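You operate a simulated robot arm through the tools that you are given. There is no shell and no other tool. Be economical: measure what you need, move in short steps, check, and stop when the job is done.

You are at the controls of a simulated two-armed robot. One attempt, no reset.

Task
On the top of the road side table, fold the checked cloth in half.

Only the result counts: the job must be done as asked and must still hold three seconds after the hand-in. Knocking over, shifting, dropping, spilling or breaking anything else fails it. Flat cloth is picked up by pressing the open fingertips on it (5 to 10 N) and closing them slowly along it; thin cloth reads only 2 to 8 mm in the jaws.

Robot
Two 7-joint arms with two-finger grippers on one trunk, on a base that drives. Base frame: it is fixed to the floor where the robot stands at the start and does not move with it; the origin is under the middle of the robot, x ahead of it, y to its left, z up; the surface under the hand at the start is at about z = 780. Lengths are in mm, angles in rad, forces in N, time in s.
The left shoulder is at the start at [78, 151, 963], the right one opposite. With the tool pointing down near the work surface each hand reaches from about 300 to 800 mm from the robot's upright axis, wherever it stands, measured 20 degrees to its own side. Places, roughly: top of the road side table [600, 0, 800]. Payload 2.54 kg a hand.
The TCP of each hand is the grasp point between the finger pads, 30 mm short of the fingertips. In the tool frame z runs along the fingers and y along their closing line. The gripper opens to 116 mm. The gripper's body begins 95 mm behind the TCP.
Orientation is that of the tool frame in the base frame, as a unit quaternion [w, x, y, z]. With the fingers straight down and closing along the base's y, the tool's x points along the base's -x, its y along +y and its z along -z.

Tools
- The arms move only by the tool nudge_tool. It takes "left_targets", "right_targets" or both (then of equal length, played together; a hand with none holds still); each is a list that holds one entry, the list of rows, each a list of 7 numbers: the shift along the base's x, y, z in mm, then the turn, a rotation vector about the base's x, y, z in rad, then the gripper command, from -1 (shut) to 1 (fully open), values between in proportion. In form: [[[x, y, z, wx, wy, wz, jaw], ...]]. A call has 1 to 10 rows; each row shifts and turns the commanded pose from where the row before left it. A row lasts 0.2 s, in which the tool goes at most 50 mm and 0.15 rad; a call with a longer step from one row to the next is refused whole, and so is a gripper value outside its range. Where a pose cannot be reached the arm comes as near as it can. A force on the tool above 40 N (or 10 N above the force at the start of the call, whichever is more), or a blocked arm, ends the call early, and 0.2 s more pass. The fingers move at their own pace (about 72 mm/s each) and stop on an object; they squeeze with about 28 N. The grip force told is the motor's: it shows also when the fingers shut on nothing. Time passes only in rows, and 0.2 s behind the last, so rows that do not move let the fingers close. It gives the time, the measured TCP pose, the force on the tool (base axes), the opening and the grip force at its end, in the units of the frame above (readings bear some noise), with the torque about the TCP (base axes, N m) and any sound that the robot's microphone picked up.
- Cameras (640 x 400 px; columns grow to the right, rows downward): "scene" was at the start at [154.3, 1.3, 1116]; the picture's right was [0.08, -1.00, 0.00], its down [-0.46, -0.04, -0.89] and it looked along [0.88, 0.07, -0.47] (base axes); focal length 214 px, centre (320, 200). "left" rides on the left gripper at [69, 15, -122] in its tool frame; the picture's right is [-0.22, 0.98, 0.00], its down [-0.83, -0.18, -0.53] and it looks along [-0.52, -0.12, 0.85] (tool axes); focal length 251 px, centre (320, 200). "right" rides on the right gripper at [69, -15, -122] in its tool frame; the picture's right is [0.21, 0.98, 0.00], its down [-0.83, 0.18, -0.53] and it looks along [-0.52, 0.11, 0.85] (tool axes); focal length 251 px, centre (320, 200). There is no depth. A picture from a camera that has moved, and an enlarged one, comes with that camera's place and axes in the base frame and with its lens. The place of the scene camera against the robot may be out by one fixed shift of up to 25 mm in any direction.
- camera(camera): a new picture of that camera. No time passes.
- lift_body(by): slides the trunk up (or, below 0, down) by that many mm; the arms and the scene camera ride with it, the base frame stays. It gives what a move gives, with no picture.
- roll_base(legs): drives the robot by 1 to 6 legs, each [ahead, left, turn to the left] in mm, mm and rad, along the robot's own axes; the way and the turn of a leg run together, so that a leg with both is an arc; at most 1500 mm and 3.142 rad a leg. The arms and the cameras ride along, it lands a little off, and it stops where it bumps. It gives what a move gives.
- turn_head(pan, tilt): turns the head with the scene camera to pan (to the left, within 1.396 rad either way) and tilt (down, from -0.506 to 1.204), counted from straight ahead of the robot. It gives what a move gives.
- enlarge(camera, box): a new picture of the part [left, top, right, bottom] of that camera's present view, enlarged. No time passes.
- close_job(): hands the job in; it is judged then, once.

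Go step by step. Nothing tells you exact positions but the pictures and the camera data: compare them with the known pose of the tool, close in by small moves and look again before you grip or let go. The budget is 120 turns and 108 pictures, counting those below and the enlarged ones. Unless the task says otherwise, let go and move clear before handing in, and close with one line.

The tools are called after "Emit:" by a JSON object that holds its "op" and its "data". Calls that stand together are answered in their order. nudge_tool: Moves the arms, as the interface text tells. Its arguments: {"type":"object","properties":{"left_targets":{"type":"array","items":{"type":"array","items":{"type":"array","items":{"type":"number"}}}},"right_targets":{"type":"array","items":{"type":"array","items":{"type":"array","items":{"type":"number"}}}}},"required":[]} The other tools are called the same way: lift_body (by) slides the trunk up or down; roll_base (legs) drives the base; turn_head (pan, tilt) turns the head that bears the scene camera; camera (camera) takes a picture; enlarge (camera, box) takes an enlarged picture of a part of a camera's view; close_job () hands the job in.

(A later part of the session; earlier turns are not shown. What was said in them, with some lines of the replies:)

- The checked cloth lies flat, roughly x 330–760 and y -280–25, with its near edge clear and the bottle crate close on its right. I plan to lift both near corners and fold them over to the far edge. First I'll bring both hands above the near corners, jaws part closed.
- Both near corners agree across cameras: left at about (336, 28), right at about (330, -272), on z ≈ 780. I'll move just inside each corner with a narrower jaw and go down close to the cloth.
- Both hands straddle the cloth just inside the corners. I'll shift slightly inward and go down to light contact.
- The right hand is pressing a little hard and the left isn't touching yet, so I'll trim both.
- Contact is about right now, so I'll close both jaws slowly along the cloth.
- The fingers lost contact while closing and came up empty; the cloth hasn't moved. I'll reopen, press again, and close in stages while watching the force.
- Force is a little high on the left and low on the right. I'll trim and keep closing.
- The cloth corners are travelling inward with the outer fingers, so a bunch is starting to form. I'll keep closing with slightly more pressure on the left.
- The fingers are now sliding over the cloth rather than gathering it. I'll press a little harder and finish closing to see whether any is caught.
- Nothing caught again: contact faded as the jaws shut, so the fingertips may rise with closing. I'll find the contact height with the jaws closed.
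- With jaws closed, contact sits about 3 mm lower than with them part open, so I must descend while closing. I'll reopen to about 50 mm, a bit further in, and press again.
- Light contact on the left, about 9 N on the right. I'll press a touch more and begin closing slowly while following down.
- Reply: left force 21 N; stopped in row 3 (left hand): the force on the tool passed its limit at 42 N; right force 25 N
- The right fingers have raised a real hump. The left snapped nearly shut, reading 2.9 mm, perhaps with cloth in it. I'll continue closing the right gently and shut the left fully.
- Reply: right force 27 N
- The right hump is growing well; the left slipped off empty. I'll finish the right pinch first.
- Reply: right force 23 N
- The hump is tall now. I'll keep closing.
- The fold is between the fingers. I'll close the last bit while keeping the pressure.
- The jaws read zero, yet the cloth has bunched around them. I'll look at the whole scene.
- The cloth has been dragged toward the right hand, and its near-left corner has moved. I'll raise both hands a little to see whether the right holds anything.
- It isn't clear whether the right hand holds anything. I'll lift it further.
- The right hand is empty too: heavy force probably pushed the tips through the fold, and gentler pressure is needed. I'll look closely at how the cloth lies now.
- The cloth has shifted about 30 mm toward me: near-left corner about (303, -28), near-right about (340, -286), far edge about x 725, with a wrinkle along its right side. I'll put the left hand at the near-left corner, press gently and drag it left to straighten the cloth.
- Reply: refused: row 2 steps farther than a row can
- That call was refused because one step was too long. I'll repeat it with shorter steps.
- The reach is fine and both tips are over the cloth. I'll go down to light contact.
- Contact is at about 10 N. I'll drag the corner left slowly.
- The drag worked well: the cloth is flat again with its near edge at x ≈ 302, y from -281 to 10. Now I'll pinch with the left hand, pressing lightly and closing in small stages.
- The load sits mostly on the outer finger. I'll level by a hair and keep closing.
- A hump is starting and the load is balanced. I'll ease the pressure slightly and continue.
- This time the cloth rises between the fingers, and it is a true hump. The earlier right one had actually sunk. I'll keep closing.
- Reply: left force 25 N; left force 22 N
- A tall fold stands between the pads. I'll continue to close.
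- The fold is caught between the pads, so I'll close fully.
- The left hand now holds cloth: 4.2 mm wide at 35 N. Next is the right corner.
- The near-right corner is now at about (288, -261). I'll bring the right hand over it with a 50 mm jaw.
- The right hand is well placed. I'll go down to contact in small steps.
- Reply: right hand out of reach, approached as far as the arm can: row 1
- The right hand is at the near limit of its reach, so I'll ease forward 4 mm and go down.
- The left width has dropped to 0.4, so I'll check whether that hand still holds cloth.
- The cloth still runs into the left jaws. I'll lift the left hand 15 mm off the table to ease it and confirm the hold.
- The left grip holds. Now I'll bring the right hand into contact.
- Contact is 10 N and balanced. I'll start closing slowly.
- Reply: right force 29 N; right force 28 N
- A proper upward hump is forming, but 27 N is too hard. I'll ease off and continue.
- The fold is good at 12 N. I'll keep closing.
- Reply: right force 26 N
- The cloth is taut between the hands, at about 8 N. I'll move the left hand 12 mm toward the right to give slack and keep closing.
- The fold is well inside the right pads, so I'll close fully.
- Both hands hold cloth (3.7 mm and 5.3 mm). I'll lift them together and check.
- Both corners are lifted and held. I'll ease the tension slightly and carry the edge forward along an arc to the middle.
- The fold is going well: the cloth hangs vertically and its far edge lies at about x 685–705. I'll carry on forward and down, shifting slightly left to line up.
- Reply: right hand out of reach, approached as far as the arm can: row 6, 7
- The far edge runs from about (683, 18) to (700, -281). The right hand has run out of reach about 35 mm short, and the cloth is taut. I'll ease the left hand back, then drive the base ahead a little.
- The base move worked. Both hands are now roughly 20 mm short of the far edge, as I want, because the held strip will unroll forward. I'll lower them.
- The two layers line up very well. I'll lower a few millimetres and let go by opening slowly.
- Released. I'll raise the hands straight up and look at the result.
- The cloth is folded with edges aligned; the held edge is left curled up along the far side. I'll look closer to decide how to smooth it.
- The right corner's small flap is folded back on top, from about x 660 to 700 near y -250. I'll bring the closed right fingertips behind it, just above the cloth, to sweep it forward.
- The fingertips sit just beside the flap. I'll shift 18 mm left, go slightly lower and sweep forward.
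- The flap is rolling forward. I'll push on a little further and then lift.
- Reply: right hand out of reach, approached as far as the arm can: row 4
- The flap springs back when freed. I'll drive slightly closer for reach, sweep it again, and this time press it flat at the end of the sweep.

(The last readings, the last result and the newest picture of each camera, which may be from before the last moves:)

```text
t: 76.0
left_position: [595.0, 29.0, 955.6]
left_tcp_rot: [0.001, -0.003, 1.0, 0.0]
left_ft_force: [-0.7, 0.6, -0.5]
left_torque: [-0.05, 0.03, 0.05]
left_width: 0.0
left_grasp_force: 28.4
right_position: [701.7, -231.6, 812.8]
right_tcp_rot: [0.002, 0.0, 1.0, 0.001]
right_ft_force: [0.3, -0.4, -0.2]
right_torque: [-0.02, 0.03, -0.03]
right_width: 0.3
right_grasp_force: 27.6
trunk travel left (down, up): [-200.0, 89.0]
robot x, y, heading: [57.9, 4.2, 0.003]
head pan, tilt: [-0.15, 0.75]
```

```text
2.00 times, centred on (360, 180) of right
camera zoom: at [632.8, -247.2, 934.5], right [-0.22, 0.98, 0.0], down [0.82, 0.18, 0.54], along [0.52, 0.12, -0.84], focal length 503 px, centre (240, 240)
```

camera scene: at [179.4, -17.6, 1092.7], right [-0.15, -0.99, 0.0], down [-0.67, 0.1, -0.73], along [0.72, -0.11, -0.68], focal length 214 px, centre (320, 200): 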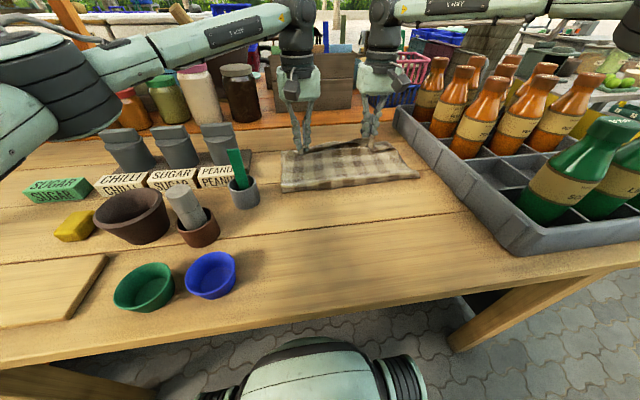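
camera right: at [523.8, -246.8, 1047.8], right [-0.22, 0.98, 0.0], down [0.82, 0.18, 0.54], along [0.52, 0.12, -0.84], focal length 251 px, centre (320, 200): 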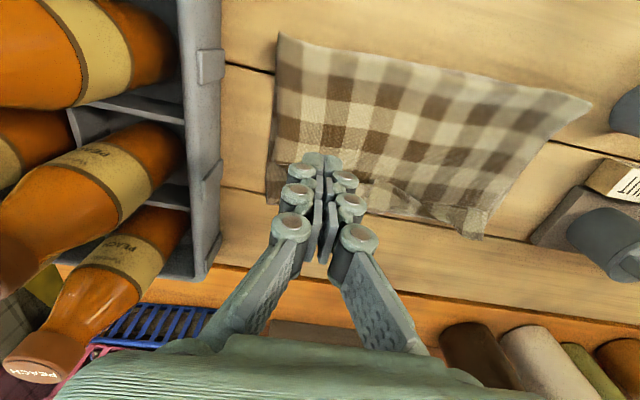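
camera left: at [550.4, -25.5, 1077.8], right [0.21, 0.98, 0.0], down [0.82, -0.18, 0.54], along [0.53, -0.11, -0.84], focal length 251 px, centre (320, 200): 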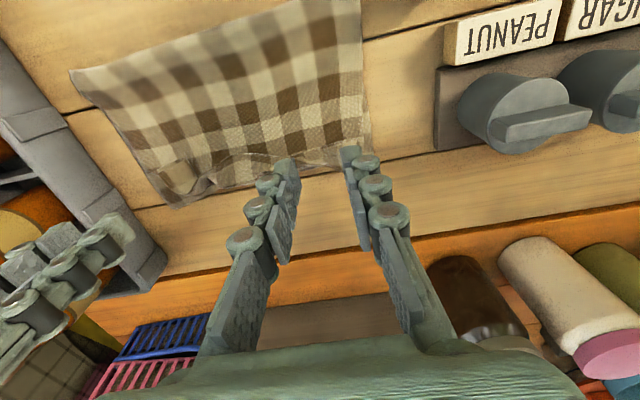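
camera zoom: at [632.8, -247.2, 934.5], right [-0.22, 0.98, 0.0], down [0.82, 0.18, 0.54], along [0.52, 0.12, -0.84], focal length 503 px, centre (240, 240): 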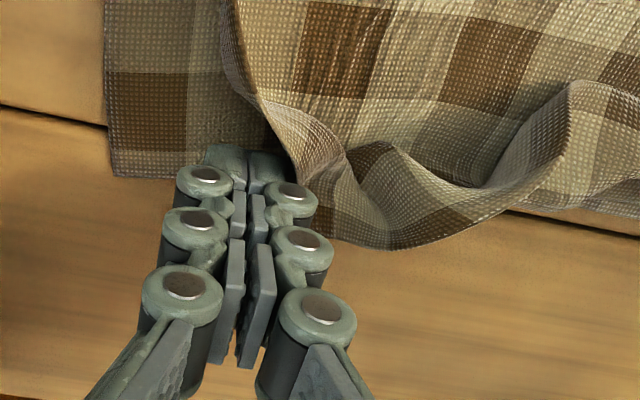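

The sweep carried the flap forward past the far edge. I'll lift straight up and see how it settles.

Emit:
{"op": "nudge_tool", "data": {"right_targets": [[[0, -4, 10, 0, 0, 0, -1], [0, 0, 30, 0, 0, 0, -1], [0, 0, 40, 0, 0, 0, -1], [-40, 0, 20, 0, 0, 0, -1], [-45, 0, 0, 0, 0, 0, -1], [-45, 0, 0, 0, 0, 0, -1], [0, 0, 0, 0, 0, 0, -1]]]}}

Emit:
{"op": "enlarge", "data": {"camera": "right", "box": [220, 60, 540, 260]}}

Emit:
{"op": "enlarge", "data": {"camera": "left", "box": [20, 40, 340, 240]}}

Emit:
{"op": "enlarge", "data": {"camera": "scene", "box": [220, 110, 440, 248]}}

```text
t: 77.6
left_position: [593.6, 29.2, 955.3]
left_tcp_rot: [0.002, -0.003, 1.0, 0.0]
left_ft_force: [0.7, -1.1, -0.7]
left_torque: [-0.01, -0.04, 0.01]
left_width: 0.0
left_grasp_force: 27.3
right_position: [571.1, -237.4, 913.7]
right_tcp_rot: [0.001, -0.001, 1.0, 0.002]
right_ft_force: [0.9, 0.2, 0.4]
right_torque: [0.01, -0.03, 0.0]
right_width: 0.0
right_grasp_force: 28.2
trunk travel left (down, up): [-200.0, 89.0]
robot x, y, heading: [57.7, 0.8, -0.002]
head pan, tilt: [-0.15, 0.75]
```

```text
2.00 times, centred on (380, 160) of right
camera zoom: at [502.5, -252.8, 1034.1], right [-0.22, 0.98, 0.0], down [0.82, 0.18, 0.54], along [0.52, 0.12, -0.84], focal length 503 px, centre (200, 280)
```

zoom: 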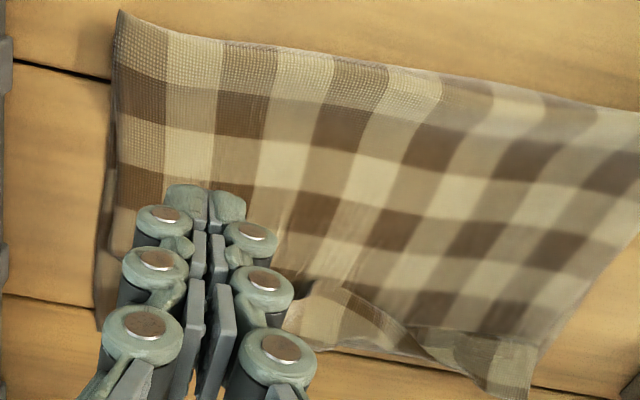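

```text
2.00 times, centred on (180, 140) of left
camera zoom: at [524.3, 43.2, 1076.0], right [0.21, 0.98, 0.0], down [0.82, -0.18, 0.54], along [0.53, -0.11, -0.84], focal length 503 px, centre (600, 320)
```

zoom: 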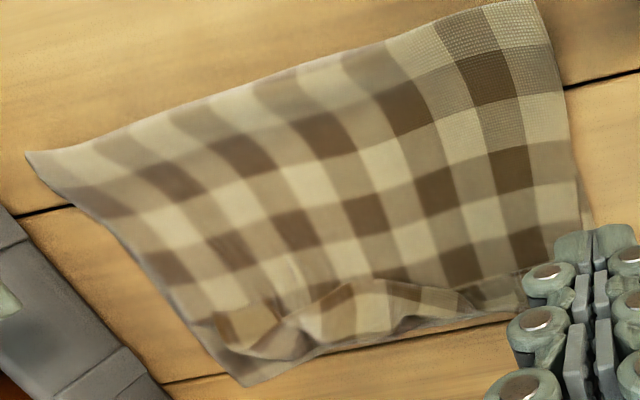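

```text
2.90 times, centred on (330, 179) of scene
camera zoom: at [204.1, -17.6, 1092.6], right [-0.15, -0.99, 0.0], down [-0.67, 0.1, -0.73], along [0.72, -0.11, -0.68], focal length 622 px, centre (291, 261)
```

zoom: 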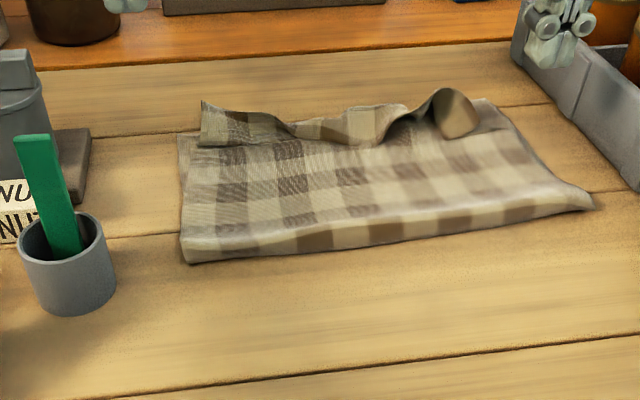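

The strip still stands up along the far edge. I'll use both hands with jaws part open as wide rakes, a bit higher, to tip it forward over the edge.

Emit:
{"op": "nudge_tool", "data": {"left_targets": [[[7, -14, -20, 0, 0, 0, 0], [7, -14, -25, 0, 0, 0, 0.05], [7, -13, -30, 0, 0, 0, 0.05], [7, -13, -35, 0, 0, 0, 0.05], [0, 0, -22, 0, 0, 0, 0.05], [0, 0, 0, 0, 0, 0, 0.05]]], "right_targets": [[[12, 3, -10, 0, 0, 0, 0], [13, 3, -15, 0, 0, 0, 0.05], [13, 3, -20, 0, 0, 0, 0.05], [13, 3, -25, 0, 0, 0, 0.05], [0, 0, -21, 0, 0, 0, 0.05], [0, 0, 0, 0, 0, 0, 0.05]]]}}

Emit:
{"op": "camera", "data": {"camera": "right"}}

Emit:
{"op": "camera", "data": {"camera": "left"}}

```text
t: 79.0
left_position: [621.6, -27.5, 822.5]
left_tcp_rot: [0.001, -0.002, 1.0, 0.0]
left_ft_force: [0.5, -0.5, 1.0]
left_torque: [0.01, -0.01, 0.02]
left_width: 60.8
left_grasp_force: 0.0
right_position: [624.1, -222.9, 823.3]
right_tcp_rot: [0.002, -0.001, 1.0, 0.001]
right_ft_force: [-0.4, -0.6, 0.2]
right_torque: [-0.02, 0.02, 0.04]
right_width: 60.7
right_grasp_force: 0.1
trunk travel left (down, up): [-200.0, 89.0]
robot x, y, heading: [61.3, 0.2, 0.002]
head pan, tilt: [-0.15, 0.75]
```

```text
22 pictures are left
camera right: at [554.1, -239.0, 944.8], right [-0.22, 0.98, 0.0], down [0.82, 0.18, 0.54], along [0.52, 0.12, -0.84], focal length 251 px, centre (320, 200)
```

right: 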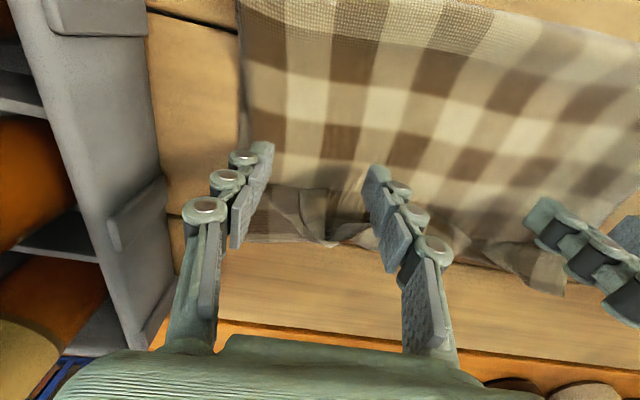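

```text
21 pictures are left
camera left: at [551.3, -12.9, 944.1], right [0.21, 0.98, 0.0], down [0.82, -0.18, 0.54], along [0.53, -0.11, -0.84], focal length 251 px, centre (320, 200)
```

left: 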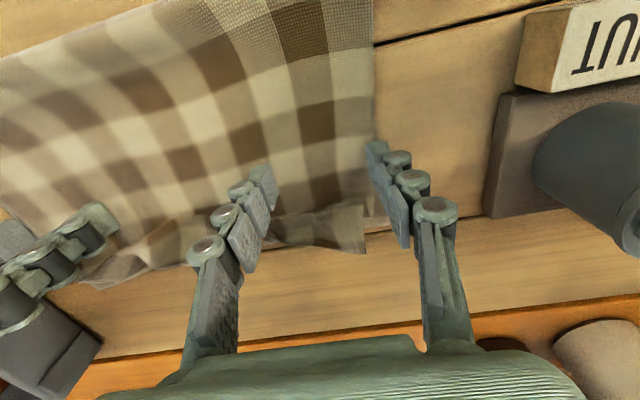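

The flaps lie between the open fingers, so I'll narrow the jaws to about 20 mm and then sweep forward.

Emit:
{"op": "nudge_tool", "data": {"left_targets": [[[0, 0, 0, 0, 0, 0, -0.65], [0, 0, 0, 0, 0, 0, -0.65], [10, 0, 0, 0, 0, 0, -0.65], [12, 0, 0, 0, 0, 0, -0.65], [12, 0, 0, 0, 0, 0, -0.65], [12, 0, 0, 0, 0, 0, -0.65], [12, 0, -1, 0, 0, 0, -0.65], [12, 0, -1, 0, 0, 0, -0.65], [12, 0, -1, 0, 0, 0, -0.65], [10, 0, -1, 0, 0, 0, -0.65]]], "right_targets": [[[0, -2, 0, 0, 0, 0, -0.65], [0, 0, 0, 0, 0, 0, -0.65], [10, 0, 0, 0, 0, 0, -0.65], [12, -1, 0, 0, 0, 0, -0.65], [12, -1, 0, 0, 0, 0, -0.65], [12, -1, 0, 0, 0, 0, -0.65], [12, -2, -1, 0, 0, 0, -0.65], [12, -2, -1, 0, 0, 0, -0.65], [12, -2, -1, 0, 0, 0, -0.65], [10, -2, -1, 0, 0, 0, -0.65]]]}}

Emit:
{"op": "camera", "data": {"camera": "right"}}

Emit:
{"op": "camera", "data": {"camera": "left"}}

```text
t: 81.2
left_position: [712.7, -26.2, 817.9]
left_tcp_rot: [0.002, -0.003, 1.0, 0.001]
left_ft_force: [0.0, -0.6, -0.1]
left_torque: [-0.01, -0.02, -0.01]
left_width: 20.2
left_grasp_force: 0.2
right_position: [714.0, -235.3, 818.9]
right_tcp_rot: [0.001, -0.001, 1.0, 0.002]
right_ft_force: [-1.4, 1.0, 0.7]
right_torque: [0.0, 0.0, 0.0]
right_width: 20.5
right_grasp_force: 0.1
trunk travel left (down, up): [-200.0, 89.0]
robot x, y, heading: [58.8, 0.7, 0.003]
head pan, tilt: [-0.15, 0.75]
```

```text
20 pictures are left
camera right: at [645.5, -250.9, 940.5], right [-0.22, 0.98, 0.0], down [0.82, 0.18, 0.54], along [0.52, 0.12, -0.84], focal length 251 px, centre (320, 200)
```

right: 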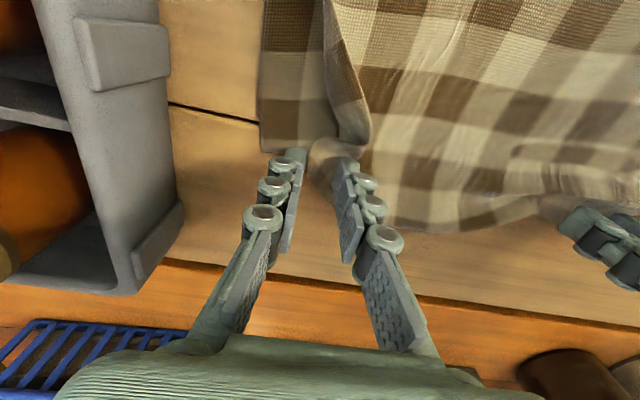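

```text
19 pictures are left
camera left: at [643.8, -11.8, 938.9], right [0.21, 0.98, 0.0], down [0.82, -0.18, 0.54], along [0.53, -0.11, -0.84], focal length 251 px, centre (320, 200)
```

left: 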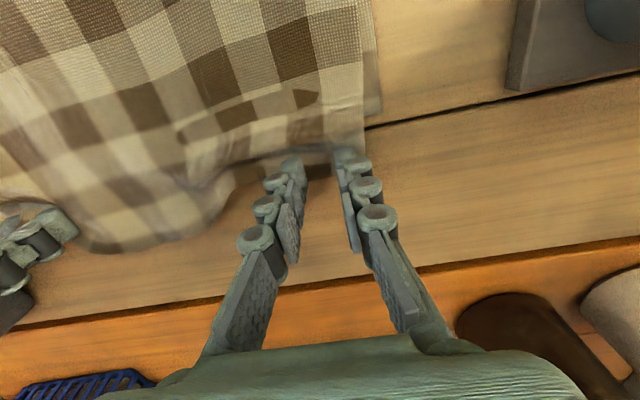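

The strip is now mostly laid forward. I'll lift off and see how it settles.

Emit:
{"op": "nudge_tool", "data": {"left_targets": [[[0, 0, 15, 0, 0, 0, -0.65], [0, 0, 35, 0, 0, 0, -0.65], [0, 0, 40, 0, 0, 0, -0.65], [-40, 10, 25, 0, 0, 0, -0.65], [-40, 20, 0, 0, 0, 0, -0.65], [-40, 25, 0, 0, 0, 0, -0.65], [0, 0, 0, 0, 0, 0, -0.65]]], "right_targets": [[[0, 0, 15, 0, 0, 0, -0.65], [0, 0, 35, 0, 0, 0, -0.65], [0, 0, 40, 0, 0, 0, -0.65], [-40, 0, 25, 0, 0, 0, -0.65], [-45, 0, 0, 0, 0, 0, -0.65], [-45, 0, 0, 0, 0, 0, -0.65], [0, 0, 0, 0, 0, 0, -0.65]]]}}

Emit:
{"op": "enlarge", "data": {"camera": "left", "box": [20, 40, 340, 240]}}

Emit:
{"op": "enlarge", "data": {"camera": "scene", "box": [220, 110, 440, 248]}}

```text
t: 82.8
left_position: [596.7, 28.2, 933.9]
left_tcp_rot: [0.002, -0.002, 1.0, 0.0]
left_ft_force: [0.5, -0.5, 0.2]
left_torque: [0.04, 0.01, -0.04]
left_width: 20.5
left_grasp_force: 0.1
right_position: [581.0, -238.5, 930.8]
right_tcp_rot: [0.002, -0.001, 1.0, 0.0]
right_ft_force: [-0.3, 0.4, -0.3]
right_torque: [0.01, -0.02, 0.01]
right_width: 20.3
right_grasp_force: 0.1
trunk travel left (down, up): [-200.0, 89.0]
robot x, y, heading: [58.0, 4.6, -0.0]
head pan, tilt: [-0.15, 0.75]
```

```text
2.00 times, centred on (180, 140) of left
camera zoom: at [526.5, 42.5, 1054.7], right [0.21, 0.98, 0.0], down [0.82, -0.18, 0.54], along [0.53, -0.11, -0.84], focal length 503 px, centre (600, 320)
```

zoom: 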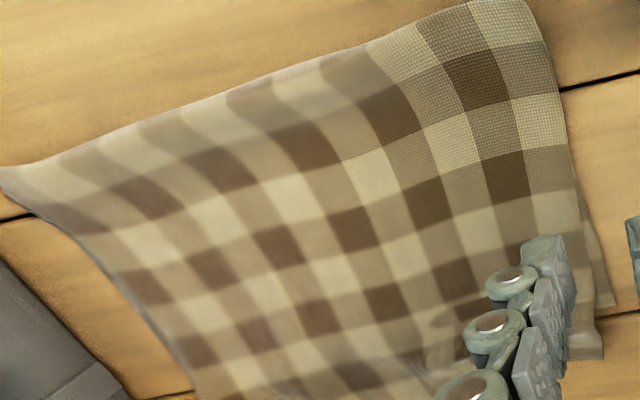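

```text
2.90 times, centred on (330, 179) of scene
camera zoom: at [204.2, -17.7, 1092.5], right [-0.15, -0.99, 0.0], down [-0.67, 0.1, -0.73], along [0.72, -0.11, -0.68], focal length 622 px, centre (291, 261)
```

zoom: 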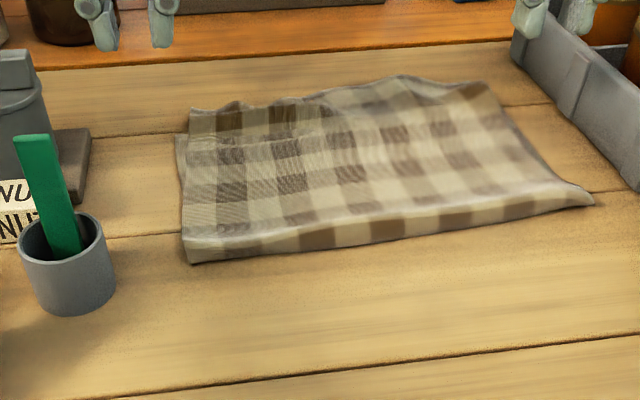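

The strip is now laid flat and the fold looks clean. One check of the far edge from the hand cameras.

Emit:
{"op": "nudge_tool", "data": {"left_targets": [[[-20, 30, 10, 0, 0, 0, -0.65], [-20, 30, 10, 0, 0, 0, -0.65], [0, 0, 0, 0, 0, 0, -0.65]]], "right_targets": [[[-40, 0, 25, 0, 0, 0, -0.65], [-40, 0, 25, 0, 0, 0, -0.65], [0, 0, 0, 0, 0, 0, -0.65]]]}}

Emit:
{"op": "camera", "data": {"camera": "left"}}

Emit:
{"op": "camera", "data": {"camera": "right"}}

Emit:
{"op": "camera", "data": {"camera": "scene"}}

```text
t: 83.6
left_position: [554.5, 89.7, 954.1]
left_tcp_rot: [0.002, -0.002, 1.0, 0.001]
left_ft_force: [-0.7, 0.0, -0.5]
left_torque: [-0.01, 0.0, 0.01]
left_width: 20.5
left_grasp_force: 0.0
right_position: [502.6, -238.5, 980.3]
right_tcp_rot: [0.002, -0.001, 1.0, 0.0]
right_ft_force: [0.2, 0.3, 0.0]
right_torque: [-0.03, -0.03, 0.05]
right_width: 20.6
right_grasp_force: 0.1
trunk travel left (down, up): [-200.0, 89.0]
robot x, y, heading: [60.8, 0.7, -0.003]
head pan, tilt: [-0.15, 0.75]
```

```text
16 pictures are left
camera left: at [484.8, 104.3, 1074.3], right [0.21, 0.98, 0.0], down [0.82, -0.18, 0.54], along [0.53, -0.11, -0.84], focal length 251 px, centre (320, 200)
```

left: 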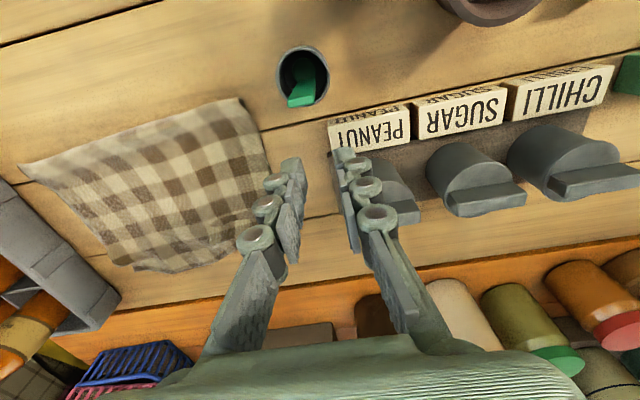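

```text
15 pictures are left
camera right: at [434.5, -253.4, 1102.1], right [-0.22, 0.98, 0.0], down [0.82, 0.18, 0.54], along [0.52, 0.12, -0.84], focal length 251 px, centre (320, 200)
```

right: 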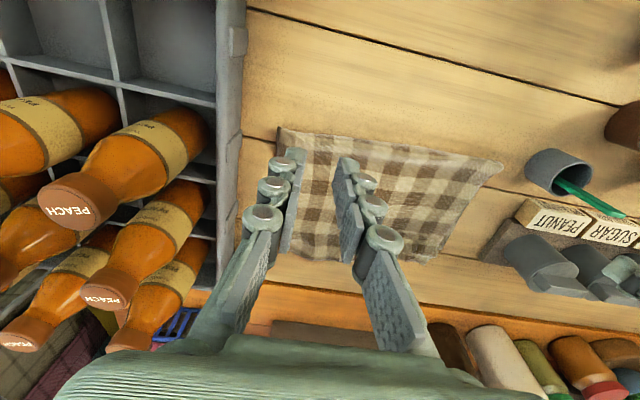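

```text
14 pictures are left
camera scene: at [204.2, -17.7, 1092.5], right [-0.15, -0.99, 0.0], down [-0.67, 0.1, -0.73], along [0.72, -0.11, -0.68], focal length 214 px, centre (320, 200)
```

scene: 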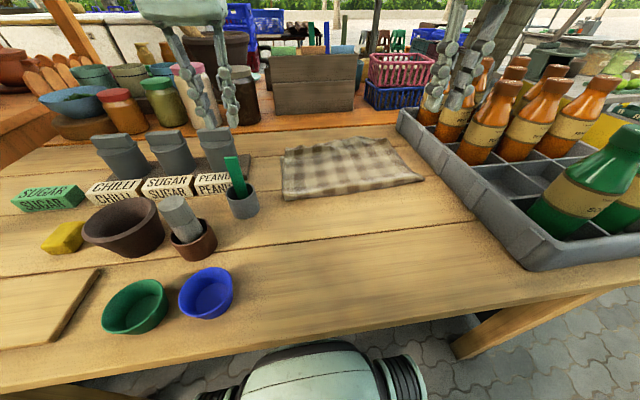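

The cloth lies folded neatly in half with its edges aligned. Nothing else has moved, and both hands are clear, so I'm handing in.

Emit:
{"op": "close_job", "data": {}}

```text
The job is handed in.
```

The checked cloth is folded in half on the table, near edge over far edge, with both hands clear. Nothing else looked disturbed in the last pictures.
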